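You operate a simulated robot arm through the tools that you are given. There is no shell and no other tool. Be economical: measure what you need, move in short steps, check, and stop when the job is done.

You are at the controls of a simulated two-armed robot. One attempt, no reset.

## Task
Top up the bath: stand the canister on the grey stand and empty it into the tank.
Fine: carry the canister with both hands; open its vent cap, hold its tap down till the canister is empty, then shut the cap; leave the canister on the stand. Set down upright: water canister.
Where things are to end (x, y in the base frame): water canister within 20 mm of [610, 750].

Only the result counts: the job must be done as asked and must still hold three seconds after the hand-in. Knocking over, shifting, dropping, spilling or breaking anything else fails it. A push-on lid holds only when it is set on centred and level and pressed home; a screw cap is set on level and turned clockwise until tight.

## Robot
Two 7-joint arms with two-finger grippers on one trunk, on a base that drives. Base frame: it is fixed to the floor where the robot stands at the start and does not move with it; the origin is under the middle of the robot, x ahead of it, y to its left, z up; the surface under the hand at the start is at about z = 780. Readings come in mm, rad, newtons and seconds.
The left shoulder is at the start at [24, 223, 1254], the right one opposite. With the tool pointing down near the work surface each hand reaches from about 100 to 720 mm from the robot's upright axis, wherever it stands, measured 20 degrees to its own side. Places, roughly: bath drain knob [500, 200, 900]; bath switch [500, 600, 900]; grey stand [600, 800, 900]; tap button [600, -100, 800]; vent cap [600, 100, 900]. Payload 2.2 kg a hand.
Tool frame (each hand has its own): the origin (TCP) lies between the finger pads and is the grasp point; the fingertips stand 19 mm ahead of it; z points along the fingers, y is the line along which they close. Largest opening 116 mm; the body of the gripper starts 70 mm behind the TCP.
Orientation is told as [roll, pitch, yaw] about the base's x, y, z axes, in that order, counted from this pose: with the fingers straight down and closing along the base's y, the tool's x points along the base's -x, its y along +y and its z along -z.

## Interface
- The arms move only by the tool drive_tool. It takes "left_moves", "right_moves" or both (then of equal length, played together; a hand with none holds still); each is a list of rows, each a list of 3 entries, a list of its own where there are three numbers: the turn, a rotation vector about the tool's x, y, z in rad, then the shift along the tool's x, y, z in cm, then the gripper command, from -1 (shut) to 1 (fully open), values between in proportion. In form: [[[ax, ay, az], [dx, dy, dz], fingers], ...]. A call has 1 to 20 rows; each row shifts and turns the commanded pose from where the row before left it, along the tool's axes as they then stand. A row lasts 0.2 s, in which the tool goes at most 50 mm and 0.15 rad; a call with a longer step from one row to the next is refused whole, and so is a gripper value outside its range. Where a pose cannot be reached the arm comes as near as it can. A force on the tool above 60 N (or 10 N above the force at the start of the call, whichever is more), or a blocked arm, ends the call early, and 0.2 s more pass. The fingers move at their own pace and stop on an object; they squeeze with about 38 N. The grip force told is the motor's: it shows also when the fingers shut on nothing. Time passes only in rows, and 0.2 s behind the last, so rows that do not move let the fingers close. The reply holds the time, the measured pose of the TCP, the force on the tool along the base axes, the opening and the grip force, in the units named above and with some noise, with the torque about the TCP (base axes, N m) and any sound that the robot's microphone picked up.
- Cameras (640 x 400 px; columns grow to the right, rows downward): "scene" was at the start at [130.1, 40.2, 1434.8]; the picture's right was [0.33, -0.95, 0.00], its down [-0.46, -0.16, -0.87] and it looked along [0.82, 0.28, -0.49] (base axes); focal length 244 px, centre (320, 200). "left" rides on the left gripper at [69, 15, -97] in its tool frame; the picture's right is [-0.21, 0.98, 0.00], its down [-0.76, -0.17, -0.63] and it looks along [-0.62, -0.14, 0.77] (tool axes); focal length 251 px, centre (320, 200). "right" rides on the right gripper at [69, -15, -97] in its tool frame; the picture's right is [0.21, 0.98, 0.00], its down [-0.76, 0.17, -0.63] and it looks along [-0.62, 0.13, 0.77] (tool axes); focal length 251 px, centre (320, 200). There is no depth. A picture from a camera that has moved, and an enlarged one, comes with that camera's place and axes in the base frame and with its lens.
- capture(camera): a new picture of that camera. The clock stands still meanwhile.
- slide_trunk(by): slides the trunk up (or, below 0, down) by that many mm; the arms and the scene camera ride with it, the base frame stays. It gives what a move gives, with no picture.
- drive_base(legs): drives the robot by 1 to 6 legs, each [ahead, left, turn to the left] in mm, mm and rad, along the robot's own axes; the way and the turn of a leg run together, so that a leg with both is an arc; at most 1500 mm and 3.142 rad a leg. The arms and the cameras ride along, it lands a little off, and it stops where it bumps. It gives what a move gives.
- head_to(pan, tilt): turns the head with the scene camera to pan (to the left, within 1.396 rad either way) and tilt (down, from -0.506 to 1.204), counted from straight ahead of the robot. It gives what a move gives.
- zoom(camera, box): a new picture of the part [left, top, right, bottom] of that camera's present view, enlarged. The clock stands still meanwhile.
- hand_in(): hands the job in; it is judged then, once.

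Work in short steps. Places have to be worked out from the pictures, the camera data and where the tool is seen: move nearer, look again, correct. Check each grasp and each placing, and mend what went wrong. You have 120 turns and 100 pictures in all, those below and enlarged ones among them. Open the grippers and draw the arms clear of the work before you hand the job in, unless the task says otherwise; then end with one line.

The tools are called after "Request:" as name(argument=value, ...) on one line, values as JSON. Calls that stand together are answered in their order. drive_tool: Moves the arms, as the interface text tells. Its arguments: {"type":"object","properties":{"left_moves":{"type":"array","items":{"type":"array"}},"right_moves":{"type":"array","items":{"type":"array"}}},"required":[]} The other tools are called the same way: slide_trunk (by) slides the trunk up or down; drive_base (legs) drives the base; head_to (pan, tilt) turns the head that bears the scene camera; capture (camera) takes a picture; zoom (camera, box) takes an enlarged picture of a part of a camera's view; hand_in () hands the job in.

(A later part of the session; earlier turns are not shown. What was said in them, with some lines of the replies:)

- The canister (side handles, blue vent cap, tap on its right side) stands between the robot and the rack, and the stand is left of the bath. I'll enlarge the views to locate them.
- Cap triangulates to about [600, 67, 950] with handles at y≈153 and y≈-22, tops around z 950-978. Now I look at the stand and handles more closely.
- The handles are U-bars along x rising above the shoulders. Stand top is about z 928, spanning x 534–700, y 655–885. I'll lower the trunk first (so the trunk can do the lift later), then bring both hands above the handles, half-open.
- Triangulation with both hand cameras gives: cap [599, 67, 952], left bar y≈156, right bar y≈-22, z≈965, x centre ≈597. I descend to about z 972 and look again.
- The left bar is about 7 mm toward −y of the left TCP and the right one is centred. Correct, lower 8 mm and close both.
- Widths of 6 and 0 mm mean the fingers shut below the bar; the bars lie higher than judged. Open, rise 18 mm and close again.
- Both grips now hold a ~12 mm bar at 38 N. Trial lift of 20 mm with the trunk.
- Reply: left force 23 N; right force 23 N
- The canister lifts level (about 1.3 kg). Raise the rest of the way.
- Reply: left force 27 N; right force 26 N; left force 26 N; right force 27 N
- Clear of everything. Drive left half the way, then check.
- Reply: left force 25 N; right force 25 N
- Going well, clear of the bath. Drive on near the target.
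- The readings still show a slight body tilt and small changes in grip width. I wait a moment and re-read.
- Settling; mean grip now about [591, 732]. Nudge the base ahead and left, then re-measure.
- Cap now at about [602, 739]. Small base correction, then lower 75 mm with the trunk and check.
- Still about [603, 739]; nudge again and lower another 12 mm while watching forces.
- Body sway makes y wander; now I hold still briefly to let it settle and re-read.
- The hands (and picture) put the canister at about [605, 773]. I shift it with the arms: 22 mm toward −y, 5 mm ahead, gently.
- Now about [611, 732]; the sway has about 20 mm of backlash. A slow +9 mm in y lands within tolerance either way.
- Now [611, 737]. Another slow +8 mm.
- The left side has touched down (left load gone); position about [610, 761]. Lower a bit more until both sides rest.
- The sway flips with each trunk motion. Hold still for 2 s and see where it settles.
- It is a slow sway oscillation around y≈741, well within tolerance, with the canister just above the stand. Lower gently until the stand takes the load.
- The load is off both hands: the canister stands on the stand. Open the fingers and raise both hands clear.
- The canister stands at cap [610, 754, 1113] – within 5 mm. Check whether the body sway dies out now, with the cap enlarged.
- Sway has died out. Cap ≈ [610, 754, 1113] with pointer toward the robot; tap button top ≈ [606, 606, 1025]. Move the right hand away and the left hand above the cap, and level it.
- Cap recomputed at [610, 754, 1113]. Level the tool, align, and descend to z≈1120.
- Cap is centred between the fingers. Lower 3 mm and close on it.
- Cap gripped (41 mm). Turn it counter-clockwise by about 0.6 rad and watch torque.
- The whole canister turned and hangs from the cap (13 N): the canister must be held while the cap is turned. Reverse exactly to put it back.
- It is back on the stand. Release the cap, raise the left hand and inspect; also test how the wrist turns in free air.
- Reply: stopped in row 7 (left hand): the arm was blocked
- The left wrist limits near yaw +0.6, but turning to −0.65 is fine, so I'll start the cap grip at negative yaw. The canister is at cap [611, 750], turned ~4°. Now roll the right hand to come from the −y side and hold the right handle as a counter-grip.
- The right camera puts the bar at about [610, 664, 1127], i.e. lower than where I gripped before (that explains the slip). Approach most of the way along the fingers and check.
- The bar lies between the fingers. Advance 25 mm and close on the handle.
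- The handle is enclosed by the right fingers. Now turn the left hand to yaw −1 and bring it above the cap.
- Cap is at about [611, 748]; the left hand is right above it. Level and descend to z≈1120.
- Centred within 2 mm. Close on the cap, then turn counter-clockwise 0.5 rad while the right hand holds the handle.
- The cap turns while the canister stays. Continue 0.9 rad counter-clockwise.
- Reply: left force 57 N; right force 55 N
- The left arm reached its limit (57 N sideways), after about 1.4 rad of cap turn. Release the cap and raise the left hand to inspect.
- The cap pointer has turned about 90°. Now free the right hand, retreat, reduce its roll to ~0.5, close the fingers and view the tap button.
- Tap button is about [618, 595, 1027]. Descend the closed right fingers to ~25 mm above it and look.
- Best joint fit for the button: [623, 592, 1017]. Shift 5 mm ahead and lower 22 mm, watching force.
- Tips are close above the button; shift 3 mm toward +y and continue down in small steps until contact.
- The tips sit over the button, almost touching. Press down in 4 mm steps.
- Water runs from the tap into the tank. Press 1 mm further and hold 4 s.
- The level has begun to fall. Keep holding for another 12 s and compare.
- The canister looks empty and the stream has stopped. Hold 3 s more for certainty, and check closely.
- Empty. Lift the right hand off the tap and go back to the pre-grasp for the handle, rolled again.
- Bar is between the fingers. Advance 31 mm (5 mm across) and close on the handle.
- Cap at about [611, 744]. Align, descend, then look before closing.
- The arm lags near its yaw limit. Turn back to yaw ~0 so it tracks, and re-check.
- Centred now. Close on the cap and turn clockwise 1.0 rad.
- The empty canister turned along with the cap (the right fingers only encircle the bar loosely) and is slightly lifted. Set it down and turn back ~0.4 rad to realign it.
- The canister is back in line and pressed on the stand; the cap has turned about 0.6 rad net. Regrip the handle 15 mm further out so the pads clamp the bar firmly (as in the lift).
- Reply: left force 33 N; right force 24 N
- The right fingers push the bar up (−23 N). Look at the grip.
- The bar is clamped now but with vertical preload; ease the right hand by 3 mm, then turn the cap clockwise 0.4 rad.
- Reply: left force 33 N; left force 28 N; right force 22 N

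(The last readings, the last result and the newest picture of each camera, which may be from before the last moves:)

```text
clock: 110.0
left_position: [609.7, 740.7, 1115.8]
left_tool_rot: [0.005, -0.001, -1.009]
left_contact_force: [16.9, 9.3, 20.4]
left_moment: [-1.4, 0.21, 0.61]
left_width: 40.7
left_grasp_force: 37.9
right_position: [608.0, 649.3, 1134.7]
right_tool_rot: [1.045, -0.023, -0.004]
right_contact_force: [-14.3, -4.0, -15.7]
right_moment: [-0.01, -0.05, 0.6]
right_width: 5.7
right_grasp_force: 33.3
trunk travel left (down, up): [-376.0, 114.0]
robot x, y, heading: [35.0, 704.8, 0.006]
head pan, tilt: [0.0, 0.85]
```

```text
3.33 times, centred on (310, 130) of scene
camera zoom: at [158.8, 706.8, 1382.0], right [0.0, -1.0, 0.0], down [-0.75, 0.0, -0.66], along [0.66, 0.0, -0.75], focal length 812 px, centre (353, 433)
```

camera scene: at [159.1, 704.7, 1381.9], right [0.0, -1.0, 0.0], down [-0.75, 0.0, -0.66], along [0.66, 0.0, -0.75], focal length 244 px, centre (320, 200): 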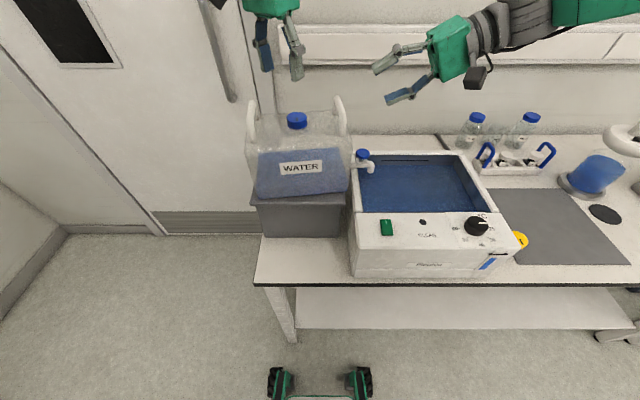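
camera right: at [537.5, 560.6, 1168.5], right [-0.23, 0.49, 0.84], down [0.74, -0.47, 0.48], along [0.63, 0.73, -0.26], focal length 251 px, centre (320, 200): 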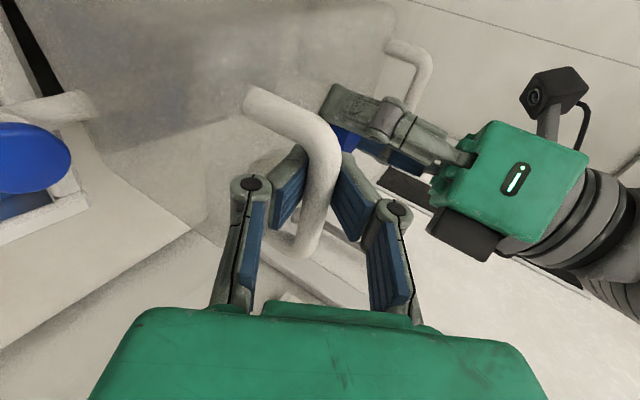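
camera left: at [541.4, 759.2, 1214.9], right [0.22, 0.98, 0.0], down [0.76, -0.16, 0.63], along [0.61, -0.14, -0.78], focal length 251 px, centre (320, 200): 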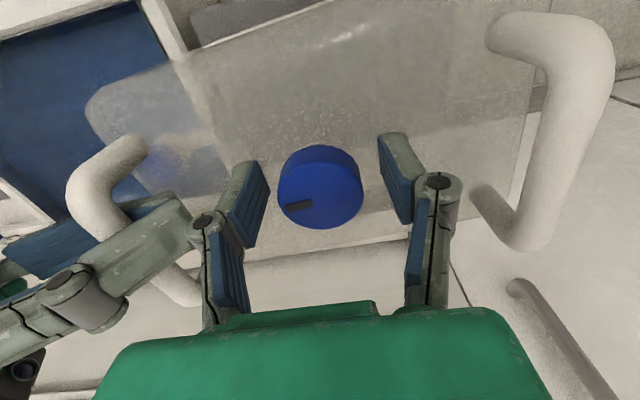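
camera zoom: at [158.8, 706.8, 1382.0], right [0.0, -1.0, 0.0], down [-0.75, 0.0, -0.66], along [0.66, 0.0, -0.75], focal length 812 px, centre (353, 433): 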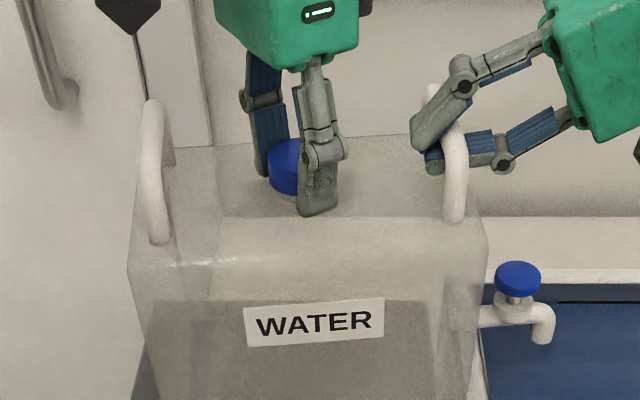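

The canister holds firm and the cap turns (torque 0.6 N·m). Continue clockwise 0.4 rad.

Request:
drive_tool(left_moves=[[[0, 0, 0.08], [0, 0, 0], -1], [[0, 0, 0.08], [0, 0, 0], -1], [[0, 0, 0.08], [0, 0, 0], -1], [[0, 0, 0.08], [0, 0, 0], -1], [[0, 0, 0.08], [0, 0, 0], -1]])

Request:
zoom(camera="left", box=[200, 80, 440, 280])

```text
clock: 111.2
left_position: [608.6, 741.3, 1117.2]
left_tool_rot: [0.005, -0.001, -1.407]
left_contact_force: [19.5, 6.2, 29.3]
left_moment: [-0.77, 0.03, 0.4]
left_width: 40.8
left_grasp_force: 38.1
right_position: [607.4, 649.0, 1134.7]
right_tool_rot: [1.046, -0.022, -0.003]
right_contact_force: [-15.3, -5.9, -18.6]
right_moment: [0.06, -0.07, 0.51]
right_width: 5.8
right_grasp_force: 31.9
trunk travel left (down, up): [-376.0, 114.0]
robot x, y, heading: [34.1, 707.4, 0.002]
head pan, tilt: [0.0, 0.85]
```

```text
2.00 times, centred on (320, 180) of left
camera zoom: at [613.8, 810.7, 1214.8], right [1.0, -0.05, 0.0], down [-0.04, -0.77, 0.63], along [-0.03, -0.63, -0.77], focal length 503 px, centre (320, 240)
```

zoom: 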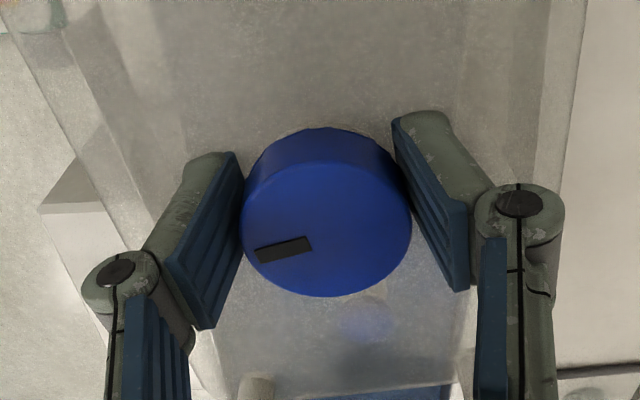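

The pointer is about 10–15° short of its original closed direction. Turn on in small steps until it tightens.

Request:
drive_tool(left_moves=[[[0, 0, 0.05], [0, 0, 0], -1], [[0, 0, 0.05], [0, 0, 0], -1], [[0, 0, 0.05], [0, 0, 0], -1], [[0, 0, 0.05], [0, 0, 0], -1]])

Request:
drive_tool(left_moves=[[[0, 0, 0.05], [0, 0, 0], -1], [[0, 0, 0.05], [0, 0, 0], -1]])

Request:
zoom(camera="left", box=[200, 80, 440, 280])

Request:
zoom(camera="scene", box=[220, 70, 400, 210])

```text
clock: 112.2
left_position: [609.0, 740.2, 1117.1]
left_tool_rot: [0.004, 0.0, -1.607]
left_contact_force: [22.0, -0.2, 28.0]
left_moment: [-0.15, 0.11, 0.84]
left_width: 40.8
left_grasp_force: 37.9
right_position: [607.0, 650.0, 1134.8]
right_tool_rot: [1.044, -0.022, -0.006]
right_contact_force: [-18.0, 1.6, -15.1]
right_moment: [0.09, -0.3, 0.17]
right_width: 6.1
right_grasp_force: 32.0
trunk travel left (down, up): [-376.0, 114.0]
robot x, y, heading: [32.9, 707.1, 0.002]
head pan, tilt: [0.0, 0.85]
```

```text
clock: 112.8
left_position: [609.0, 738.9, 1117.6]
left_tool_rot: [0.008, -0.002, -1.707]
left_contact_force: [24.8, -3.5, 26.1]
left_moment: [-0.18, 0.09, 0.9]
left_width: 41.2
left_grasp_force: 38.0
right_position: [606.5, 650.3, 1135.3]
right_tool_rot: [1.045, -0.021, -0.002]
right_contact_force: [-21.1, 3.4, -12.4]
right_moment: [0.09, -0.23, 0.37]
right_width: 5.8
right_grasp_force: 31.8
trunk travel left (down, up): [-376.0, 114.0]
robot x, y, heading: [35.6, 704.0, -0.004]
head pan, tilt: [0.0, 0.85]
```

```text
2.00 times, centred on (320, 180) of left
camera zoom: at [633.8, 805.3, 1215.2], right [0.94, -0.34, 0.01], down [-0.27, -0.73, 0.63], along [-0.21, -0.6, -0.77], focal length 503 px, centre (320, 240)
```

zoom: 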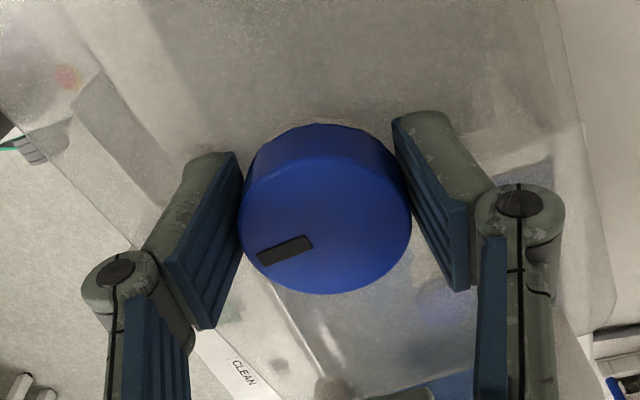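

```text
2.86 times, centred on (310, 140) of scene
camera zoom: at [159.0, 705.6, 1382.0], right [0.0, -1.0, 0.0], down [-0.75, 0.0, -0.66], along [0.66, 0.0, -0.75], focal length 696 px, centre (349, 371)
```

zoom: 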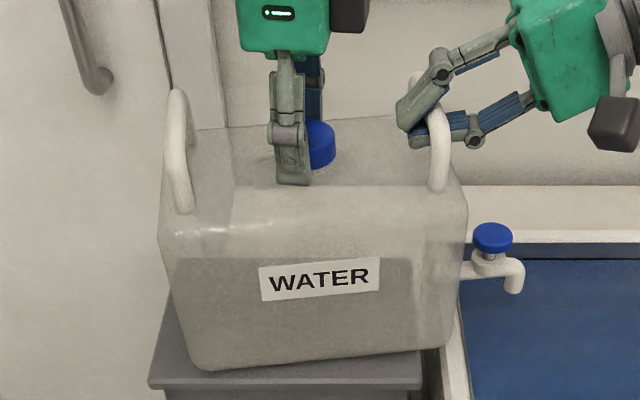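

The pointer is back to its original closed direction relative to the canister and torque has risen to 0.9 N·m. One more small tightening turn to confirm the stop.

Request:
drive_tool(left_moves=[[[0, 0, 0.05], [0, 0, 0], -1], [[0, 0, 0.05], [0, 0, 0], -1], [[0, 0, 0], [0, 0, 0], -1]])

Request:
zoom(camera="left", box=[200, 80, 440, 280])

```text
clock: 113.7
left_position: [608.7, 738.3, 1116.3]
left_tool_rot: [0.005, 0.0, -1.805]
left_contact_force: [24.3, -7.6, 24.9]
left_moment: [-0.15, -0.01, 0.42]
left_width: 41.3
left_grasp_force: 38.1
right_position: [606.0, 649.8, 1135.1]
right_tool_rot: [1.045, -0.019, -0.002]
right_contact_force: [-19.1, 6.4, -12.3]
right_moment: [0.04, -0.1, 0.85]
right_width: 6.1
right_grasp_force: 31.9
trunk travel left (down, up): [-376.0, 114.0]
robot x, y, heading: [35.0, 707.3, 0.002]
head pan, tilt: [0.0, 0.85]
```

```text
2.00 times, centred on (320, 180) of left
camera zoom: at [640.5, 802.7, 1215.0], right [0.9, -0.44, 0.01], down [-0.34, -0.7, 0.63], along [-0.27, -0.57, -0.78], focal length 503 px, centre (320, 240)
```

zoom: 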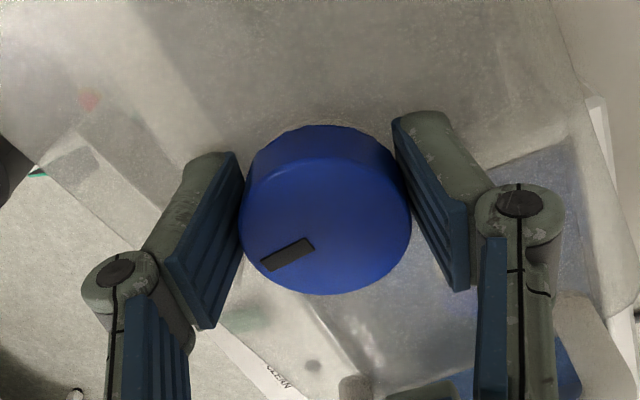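

The cap no longer moves with the hand – it is tight. With both hands still on, slide the canister 9 mm toward +y to centre it.

Request:
drive_tool(left_moves=[[[0, 0, -0.04], [0, 0, -0.15], -1], [[0, 0, -0.04], [0.22, -0.05, 0], -1], [[0, 0, 0], [0.22, -0.05, 0], -1], [[0, 0, 0], [0.22, -0.05, 0], -1], [[0, 0, 0], [0.22, -0.05, 0], -1], [[0, 0, 0], [0, 0, 0], -1]], right_moves=[[[0, 0, 0], [0, 0, 0], -1], [[0, 0, 0], [0, 0.11, 0.19], -1], [[0, 0, 0], [0, 0.11, 0.19], -1], [[0, 0, 0], [0, 0.11, 0.19], -1], [[0, 0, 0], [0, 0.11, 0.19], -1], [[0, 0, 0], [0, 0, 0], -1]])

```text
clock: 115.0
left_position: [608.1, 747.2, 1116.2]
left_tool_rot: [0.0, -0.003, -1.729]
left_contact_force: [1.3, -29.4, 22.6]
left_moment: [-0.68, -0.09, 0.0]
left_width: 41.1
left_grasp_force: 38.1
right_position: [607.2, 659.2, 1136.1]
right_tool_rot: [1.045, -0.023, -0.006]
right_contact_force: [-1.8, 27.8, -14.9]
right_moment: [0.11, -0.31, 0.01]
right_width: 5.7
right_grasp_force: 31.7
trunk travel left (down, up): [-376.0, 114.0]
robot x, y, heading: [32.0, 705.2, 0.007]
head pan, tilt: [0.0, 0.85]
```

Canister now at about [608, 747]. Re-tighten the cap slightly, then release the left hand and raise it; then open the right and withdraw.

Request:
drive_tool(left_moves=[[[0, 0, 0.05], [0, 0, 0], -1], [[0, 0, 0.05], [0, 0, 0], -1], [[0, 0, 0.05], [0, 0, 0], -1], [[0, 0, 0], [0, 0, 0], 0.05], [[0, 0, 0], [0, 0, 0], 0.05], [[0, 0, 0], [0, 0, -2], 0.05], [[0, 0, 0], [0, 0, -3], 0.05], [[0, 0, 0], [0, 0, -4], 0.05], [[0, 0, 0], [0, 0, 0], 0.05]])

Request:
drive_tool(right_moves=[[[0, 0, 0], [0, 0, 0], -0.3], [[0, 0, 0], [0, 0, 0], -0.1], [[0, 0, 0], [0, 0, -1.5], -0.1], [[0, 0, 0], [0, 0, -3], -0.1], [[0, 0, 0], [0, 0, -4], -0.1], [[0, 0, 0], [0, 0, -4], -0.1], [[0, 0, 0], [0, 0, 0], -0.1], [[0, 0, 0], [0, 0, 0], -0.1]])

Request:
capture(camera="left")

Request:
zoom(camera="scene", box=[220, 50, 420, 250])

```text
clock: 117.0
left_position: [608.3, 748.2, 1202.9]
left_tool_rot: [-0.003, 0.004, -1.874]
left_contact_force: [0.5, 0.3, -0.5]
left_moment: [-0.02, -0.02, 0.01]
left_width: 60.9
left_grasp_force: 0.1
right_position: [609.1, 656.8, 1136.3]
right_tool_rot: [1.046, -0.022, -0.005]
right_contact_force: [-0.9, -1.8, -2.4]
right_moment: [0.01, 0.02, 0.0]
right_width: 0.0
right_grasp_force: 28.4
trunk travel left (down, up): [-376.0, 114.0]
robot x, y, heading: [33.9, 707.7, 0.003]
head pan, tilt: [0.0, 0.85]
```

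```text
clock: 118.8
left_position: [607.4, 749.9, 1203.8]
left_tool_rot: [0.0, -0.001, -1.873]
left_contact_force: [0.6, -0.9, 0.2]
left_moment: [0.01, 0.01, 0.01]
left_width: 61.0
left_grasp_force: 0.0
right_position: [607.0, 547.0, 1196.5]
right_tool_rot: [1.046, -0.026, -0.006]
right_contact_force: [0.3, -0.4, 0.5]
right_moment: [0.05, 0.01, -0.01]
right_width: 52.1
right_grasp_force: 0.1
trunk travel left (down, up): [-376.0, 114.0]
robot x, y, heading: [34.5, 708.7, 0.002]
head pan, tilt: [0.0, 0.85]
```

```text
6 pictures are left
camera left: at [643.4, 810.9, 1301.9], right [0.87, -0.5, 0.0], down [-0.38, -0.67, 0.63], along [-0.32, -0.55, -0.77], focal length 251 px, centre (320, 200)
```

left: 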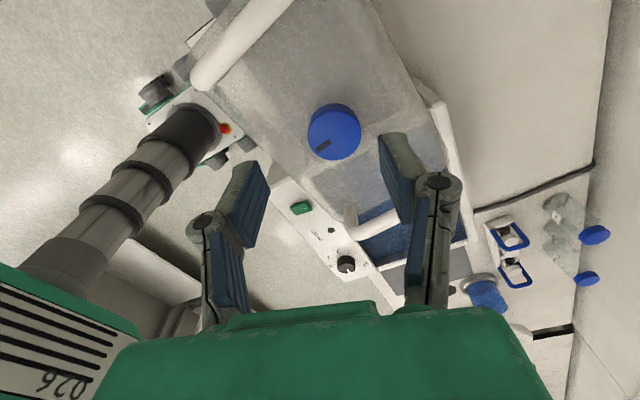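

```text
2.00 times, centred on (320, 150) of scene
camera zoom: at [159.4, 706.4, 1381.8], right [0.0, -1.0, 0.0], down [-0.75, 0.0, -0.66], along [0.66, 0.0, -0.75], focal length 487 px, centre (320, 300)
```

zoom: 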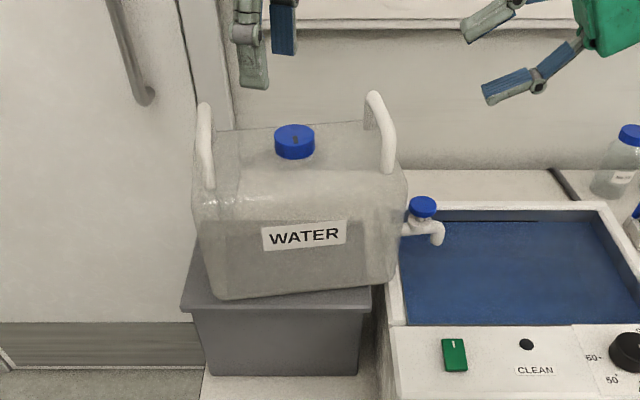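

The release let the canister slip back to about [609, 735] – inside tolerance but marginal. I'll take the cap with the left hand alone and shift it +14 mm; first descend and check alignment.

Request:
drive_tool(left_moves=[[[0, 0, 0], [-1.2, 0.6, 0], 0.05], [[0, 0, 0], [0, 0, 2.5], 0.05], [[0, 0, 0], [0, 0, 2.5], 0.05], [[0, 0, 0], [0, 0, 2.3], 0.05], [[0, 0, 0], [0, 0, 1], 0.05], [[0, 0, 0], [0, 0, 0], 0.05]])

Request:
capture(camera="left")

```text
clock: 120.2
left_position: [609.2, 735.8, 1122.9]
left_tool_rot: [-0.003, 0.002, -1.876]
left_contact_force: [-0.4, 0.0, 0.3]
left_moment: [0.01, 0.0, 0.0]
left_width: 60.8
left_grasp_force: 0.0
right_position: [607.1, 546.3, 1196.8]
right_tool_rot: [1.046, -0.025, -0.005]
right_contact_force: [0.7, -0.5, 0.7]
right_moment: [0.0, 0.05, 0.0]
right_width: 52.1
right_grasp_force: 0.1
trunk travel left (down, up): [-376.0, 114.0]
robot x, y, heading: [35.0, 706.5, 0.001]
head pan, tilt: [0.0, 0.85]
```

```text
4 pictures are left
camera left: at [645.5, 797.1, 1221.1], right [0.87, -0.5, 0.0], down [-0.38, -0.67, 0.63], along [-0.32, -0.55, -0.78], focal length 251 px, centre (320, 200)
```

left: 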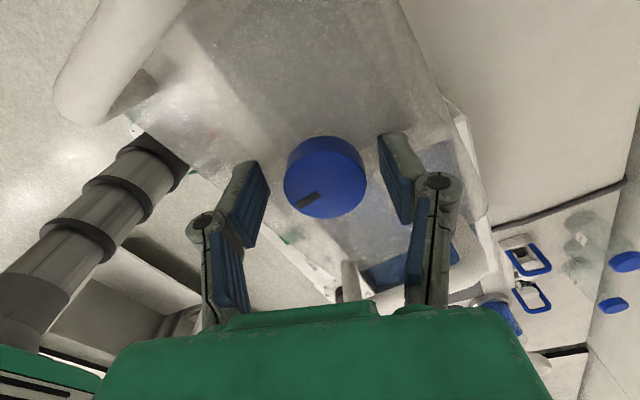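

Cap sits at about [611, 737] between the fingers. Close, shift +13 mm in y slowly, open and raise.

Request:
drive_tool(left_moves=[[[0, 0, 0], [0, 0.2, 0], -1], [[0, 0, 0], [0, 0, 0], -1], [[0, 0, 0], [0, 0, 0], -1], [[0, 0, 0], [0.31, -0.09, 0], -1], [[0, 0, 0], [0.31, -0.09, 0], -1], [[0, 0, 0], [0.31, -0.09, 0], -1], [[0, 0, 0], [0.31, -0.09, 0], -1], [[0, 0, 0], [0, 0, 0], -1], [[0, 0, 0], [0, 0, 0], -1]])

Request:
drive_tool(left_moves=[[[0, 0, 0], [0, 0, 0], 0.05], [[0, 0, 0], [0, 0, 0], 0.05], [[0, 0, 0], [0, 0, -2], 0.05], [[0, 0, 0], [0, 0, -3], 0.05], [[0, 0, 0], [0, 0, -3], 0.05], [[0, 0, 0], [0, 0, 0], 0.05], [[0, 0, 0], [0, 0, 0], 0.05]])

Request:
capture(camera="left")

Request:
zoom(camera="scene", box=[220, 50, 420, 250])

```text
clock: 122.2
left_position: [610.7, 747.7, 1122.8]
left_tool_rot: [0.0, 0.001, -1.874]
left_contact_force: [0.3, -0.5, -0.2]
left_moment: [0.04, 0.01, 0.0]
left_width: 41.5
left_grasp_force: 37.9
right_position: [608.3, 547.5, 1196.3]
right_tool_rot: [1.046, -0.025, -0.004]
right_contact_force: [-0.3, 1.1, -0.2]
right_moment: [0.01, -0.02, 0.0]
right_width: 52.3
right_grasp_force: 0.0
trunk travel left (down, up): [-376.0, 114.0]
robot x, y, heading: [36.8, 707.5, 0.001]
head pan, tilt: [0.0, 0.85]
```

```text
clock: 123.8
left_position: [613.3, 745.9, 1200.7]
left_tool_rot: [-0.002, 0.004, -1.874]
left_contact_force: [-0.4, 0.0, -0.6]
left_moment: [-0.03, -0.02, 0.03]
left_width: 61.1
left_grasp_force: 0.1
right_position: [607.9, 545.5, 1196.2]
right_tool_rot: [1.046, -0.024, -0.004]
right_contact_force: [-0.4, 0.2, -0.4]
right_moment: [0.0, -0.02, 0.02]
right_width: 52.2
right_grasp_force: 0.0
trunk travel left (down, up): [-376.0, 114.0]
robot x, y, heading: [38.1, 703.9, -0.003]
head pan, tilt: [0.0, 0.85]
```

```text
3 pictures are left
camera left: at [650.0, 808.1, 1300.0], right [0.87, -0.5, 0.0], down [-0.38, -0.67, 0.63], along [-0.32, -0.55, -0.78], focal length 251 px, centre (320, 200)
```

left: 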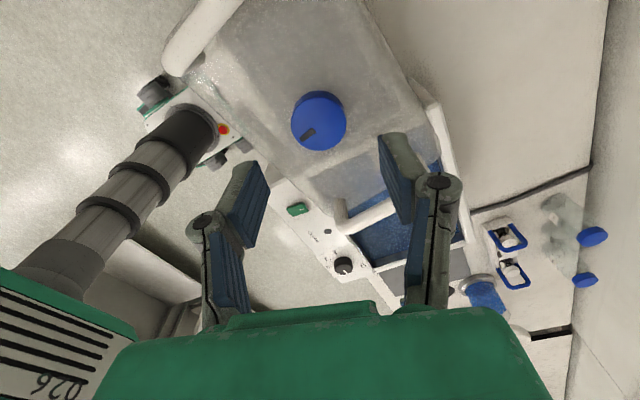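

```text
2.00 times, centred on (320, 150) of scene
camera zoom: at [159.2, 705.3, 1381.8], right [0.0, -1.0, 0.0], down [-0.75, 0.0, -0.66], along [0.66, 0.0, -0.75], focal length 487 px, centre (320, 300)
```

zoom: 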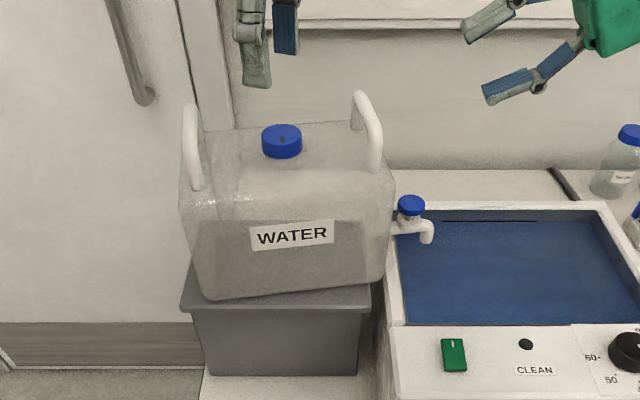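

Canister now stands at about [612, 748], cap shut, empty. Draw both arms clear and hand in.

Request:
drive_tool(left_moves=[[[0, 0, 0], [0, 0, -3], 0.05], [[0, 0, 0], [0, 0, -4], 0.05], [[0, 0, 0], [0, 0, -3], 0.05], [[0, 0, 0], [-1, -3, 0], 0.05], [[0, 0, 0], [-1, -3, 0], 0.05], [[0, 0, 0], [0, 0, 0], 0.05]], right_moves=[[[0, 0, 0], [0, 1, -3], -0.1], [[0, 0, 0], [1, 1, -4], -0.1], [[0, 0, 0], [3, 1, 0], -0.1], [[0, 0, 0], [3, 0, 0], -0.1], [[0, 0, 0], [2, 0, 0], -0.1], [[0, 0, 0], [0, 0, 0], -0.1]])

Request:
capture(camera="scene")

```text
clock: 125.2
left_position: [553.2, 746.1, 1301.1]
left_tool_rot: [-0.006, 0.0, -1.875]
left_contact_force: [0.5, -0.3, -0.9]
left_moment: [-0.03, 0.02, 0.03]
left_width: 61.1
left_grasp_force: 0.0
right_position: [516.2, 505.5, 1255.9]
right_tool_rot: [1.046, -0.022, -0.006]
right_contact_force: [0.4, 0.2, -0.2]
right_moment: [0.0, -0.01, -0.01]
right_width: 52.5
right_grasp_force: 0.0
trunk travel left (down, up): [-376.0, 114.0]
robot x, y, heading: [31.5, 704.1, 0.002]
head pan, tilt: [0.0, 0.85]
```

```text
1 pictures are left
camera scene: at [160.3, 705.5, 1381.6], right [0.0, -1.0, 0.0], down [-0.76, 0.0, -0.66], along [0.66, 0.0, -0.76], focal length 244 px, centre (320, 200)
```

scene: 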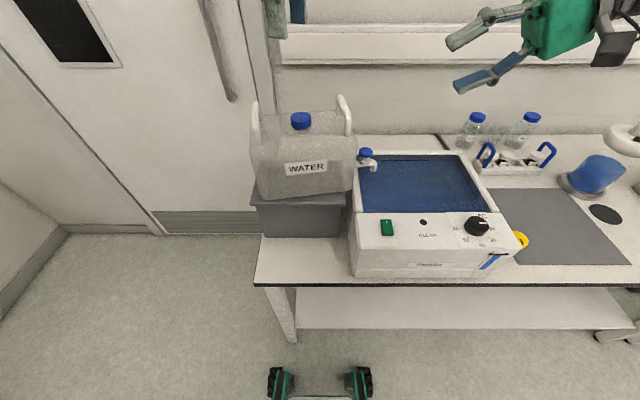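

The canister stands upright on the stand, empty and shut, the arms are clear and nothing else has been disturbed. Handing in.

Request:
hand_in()

```text
The job is handed in.
```

The canister was emptied into the tank, its vent cap turned back until tight, and it stands upright on the grey stand at about [612, 748] mm, turned about 5° from square.
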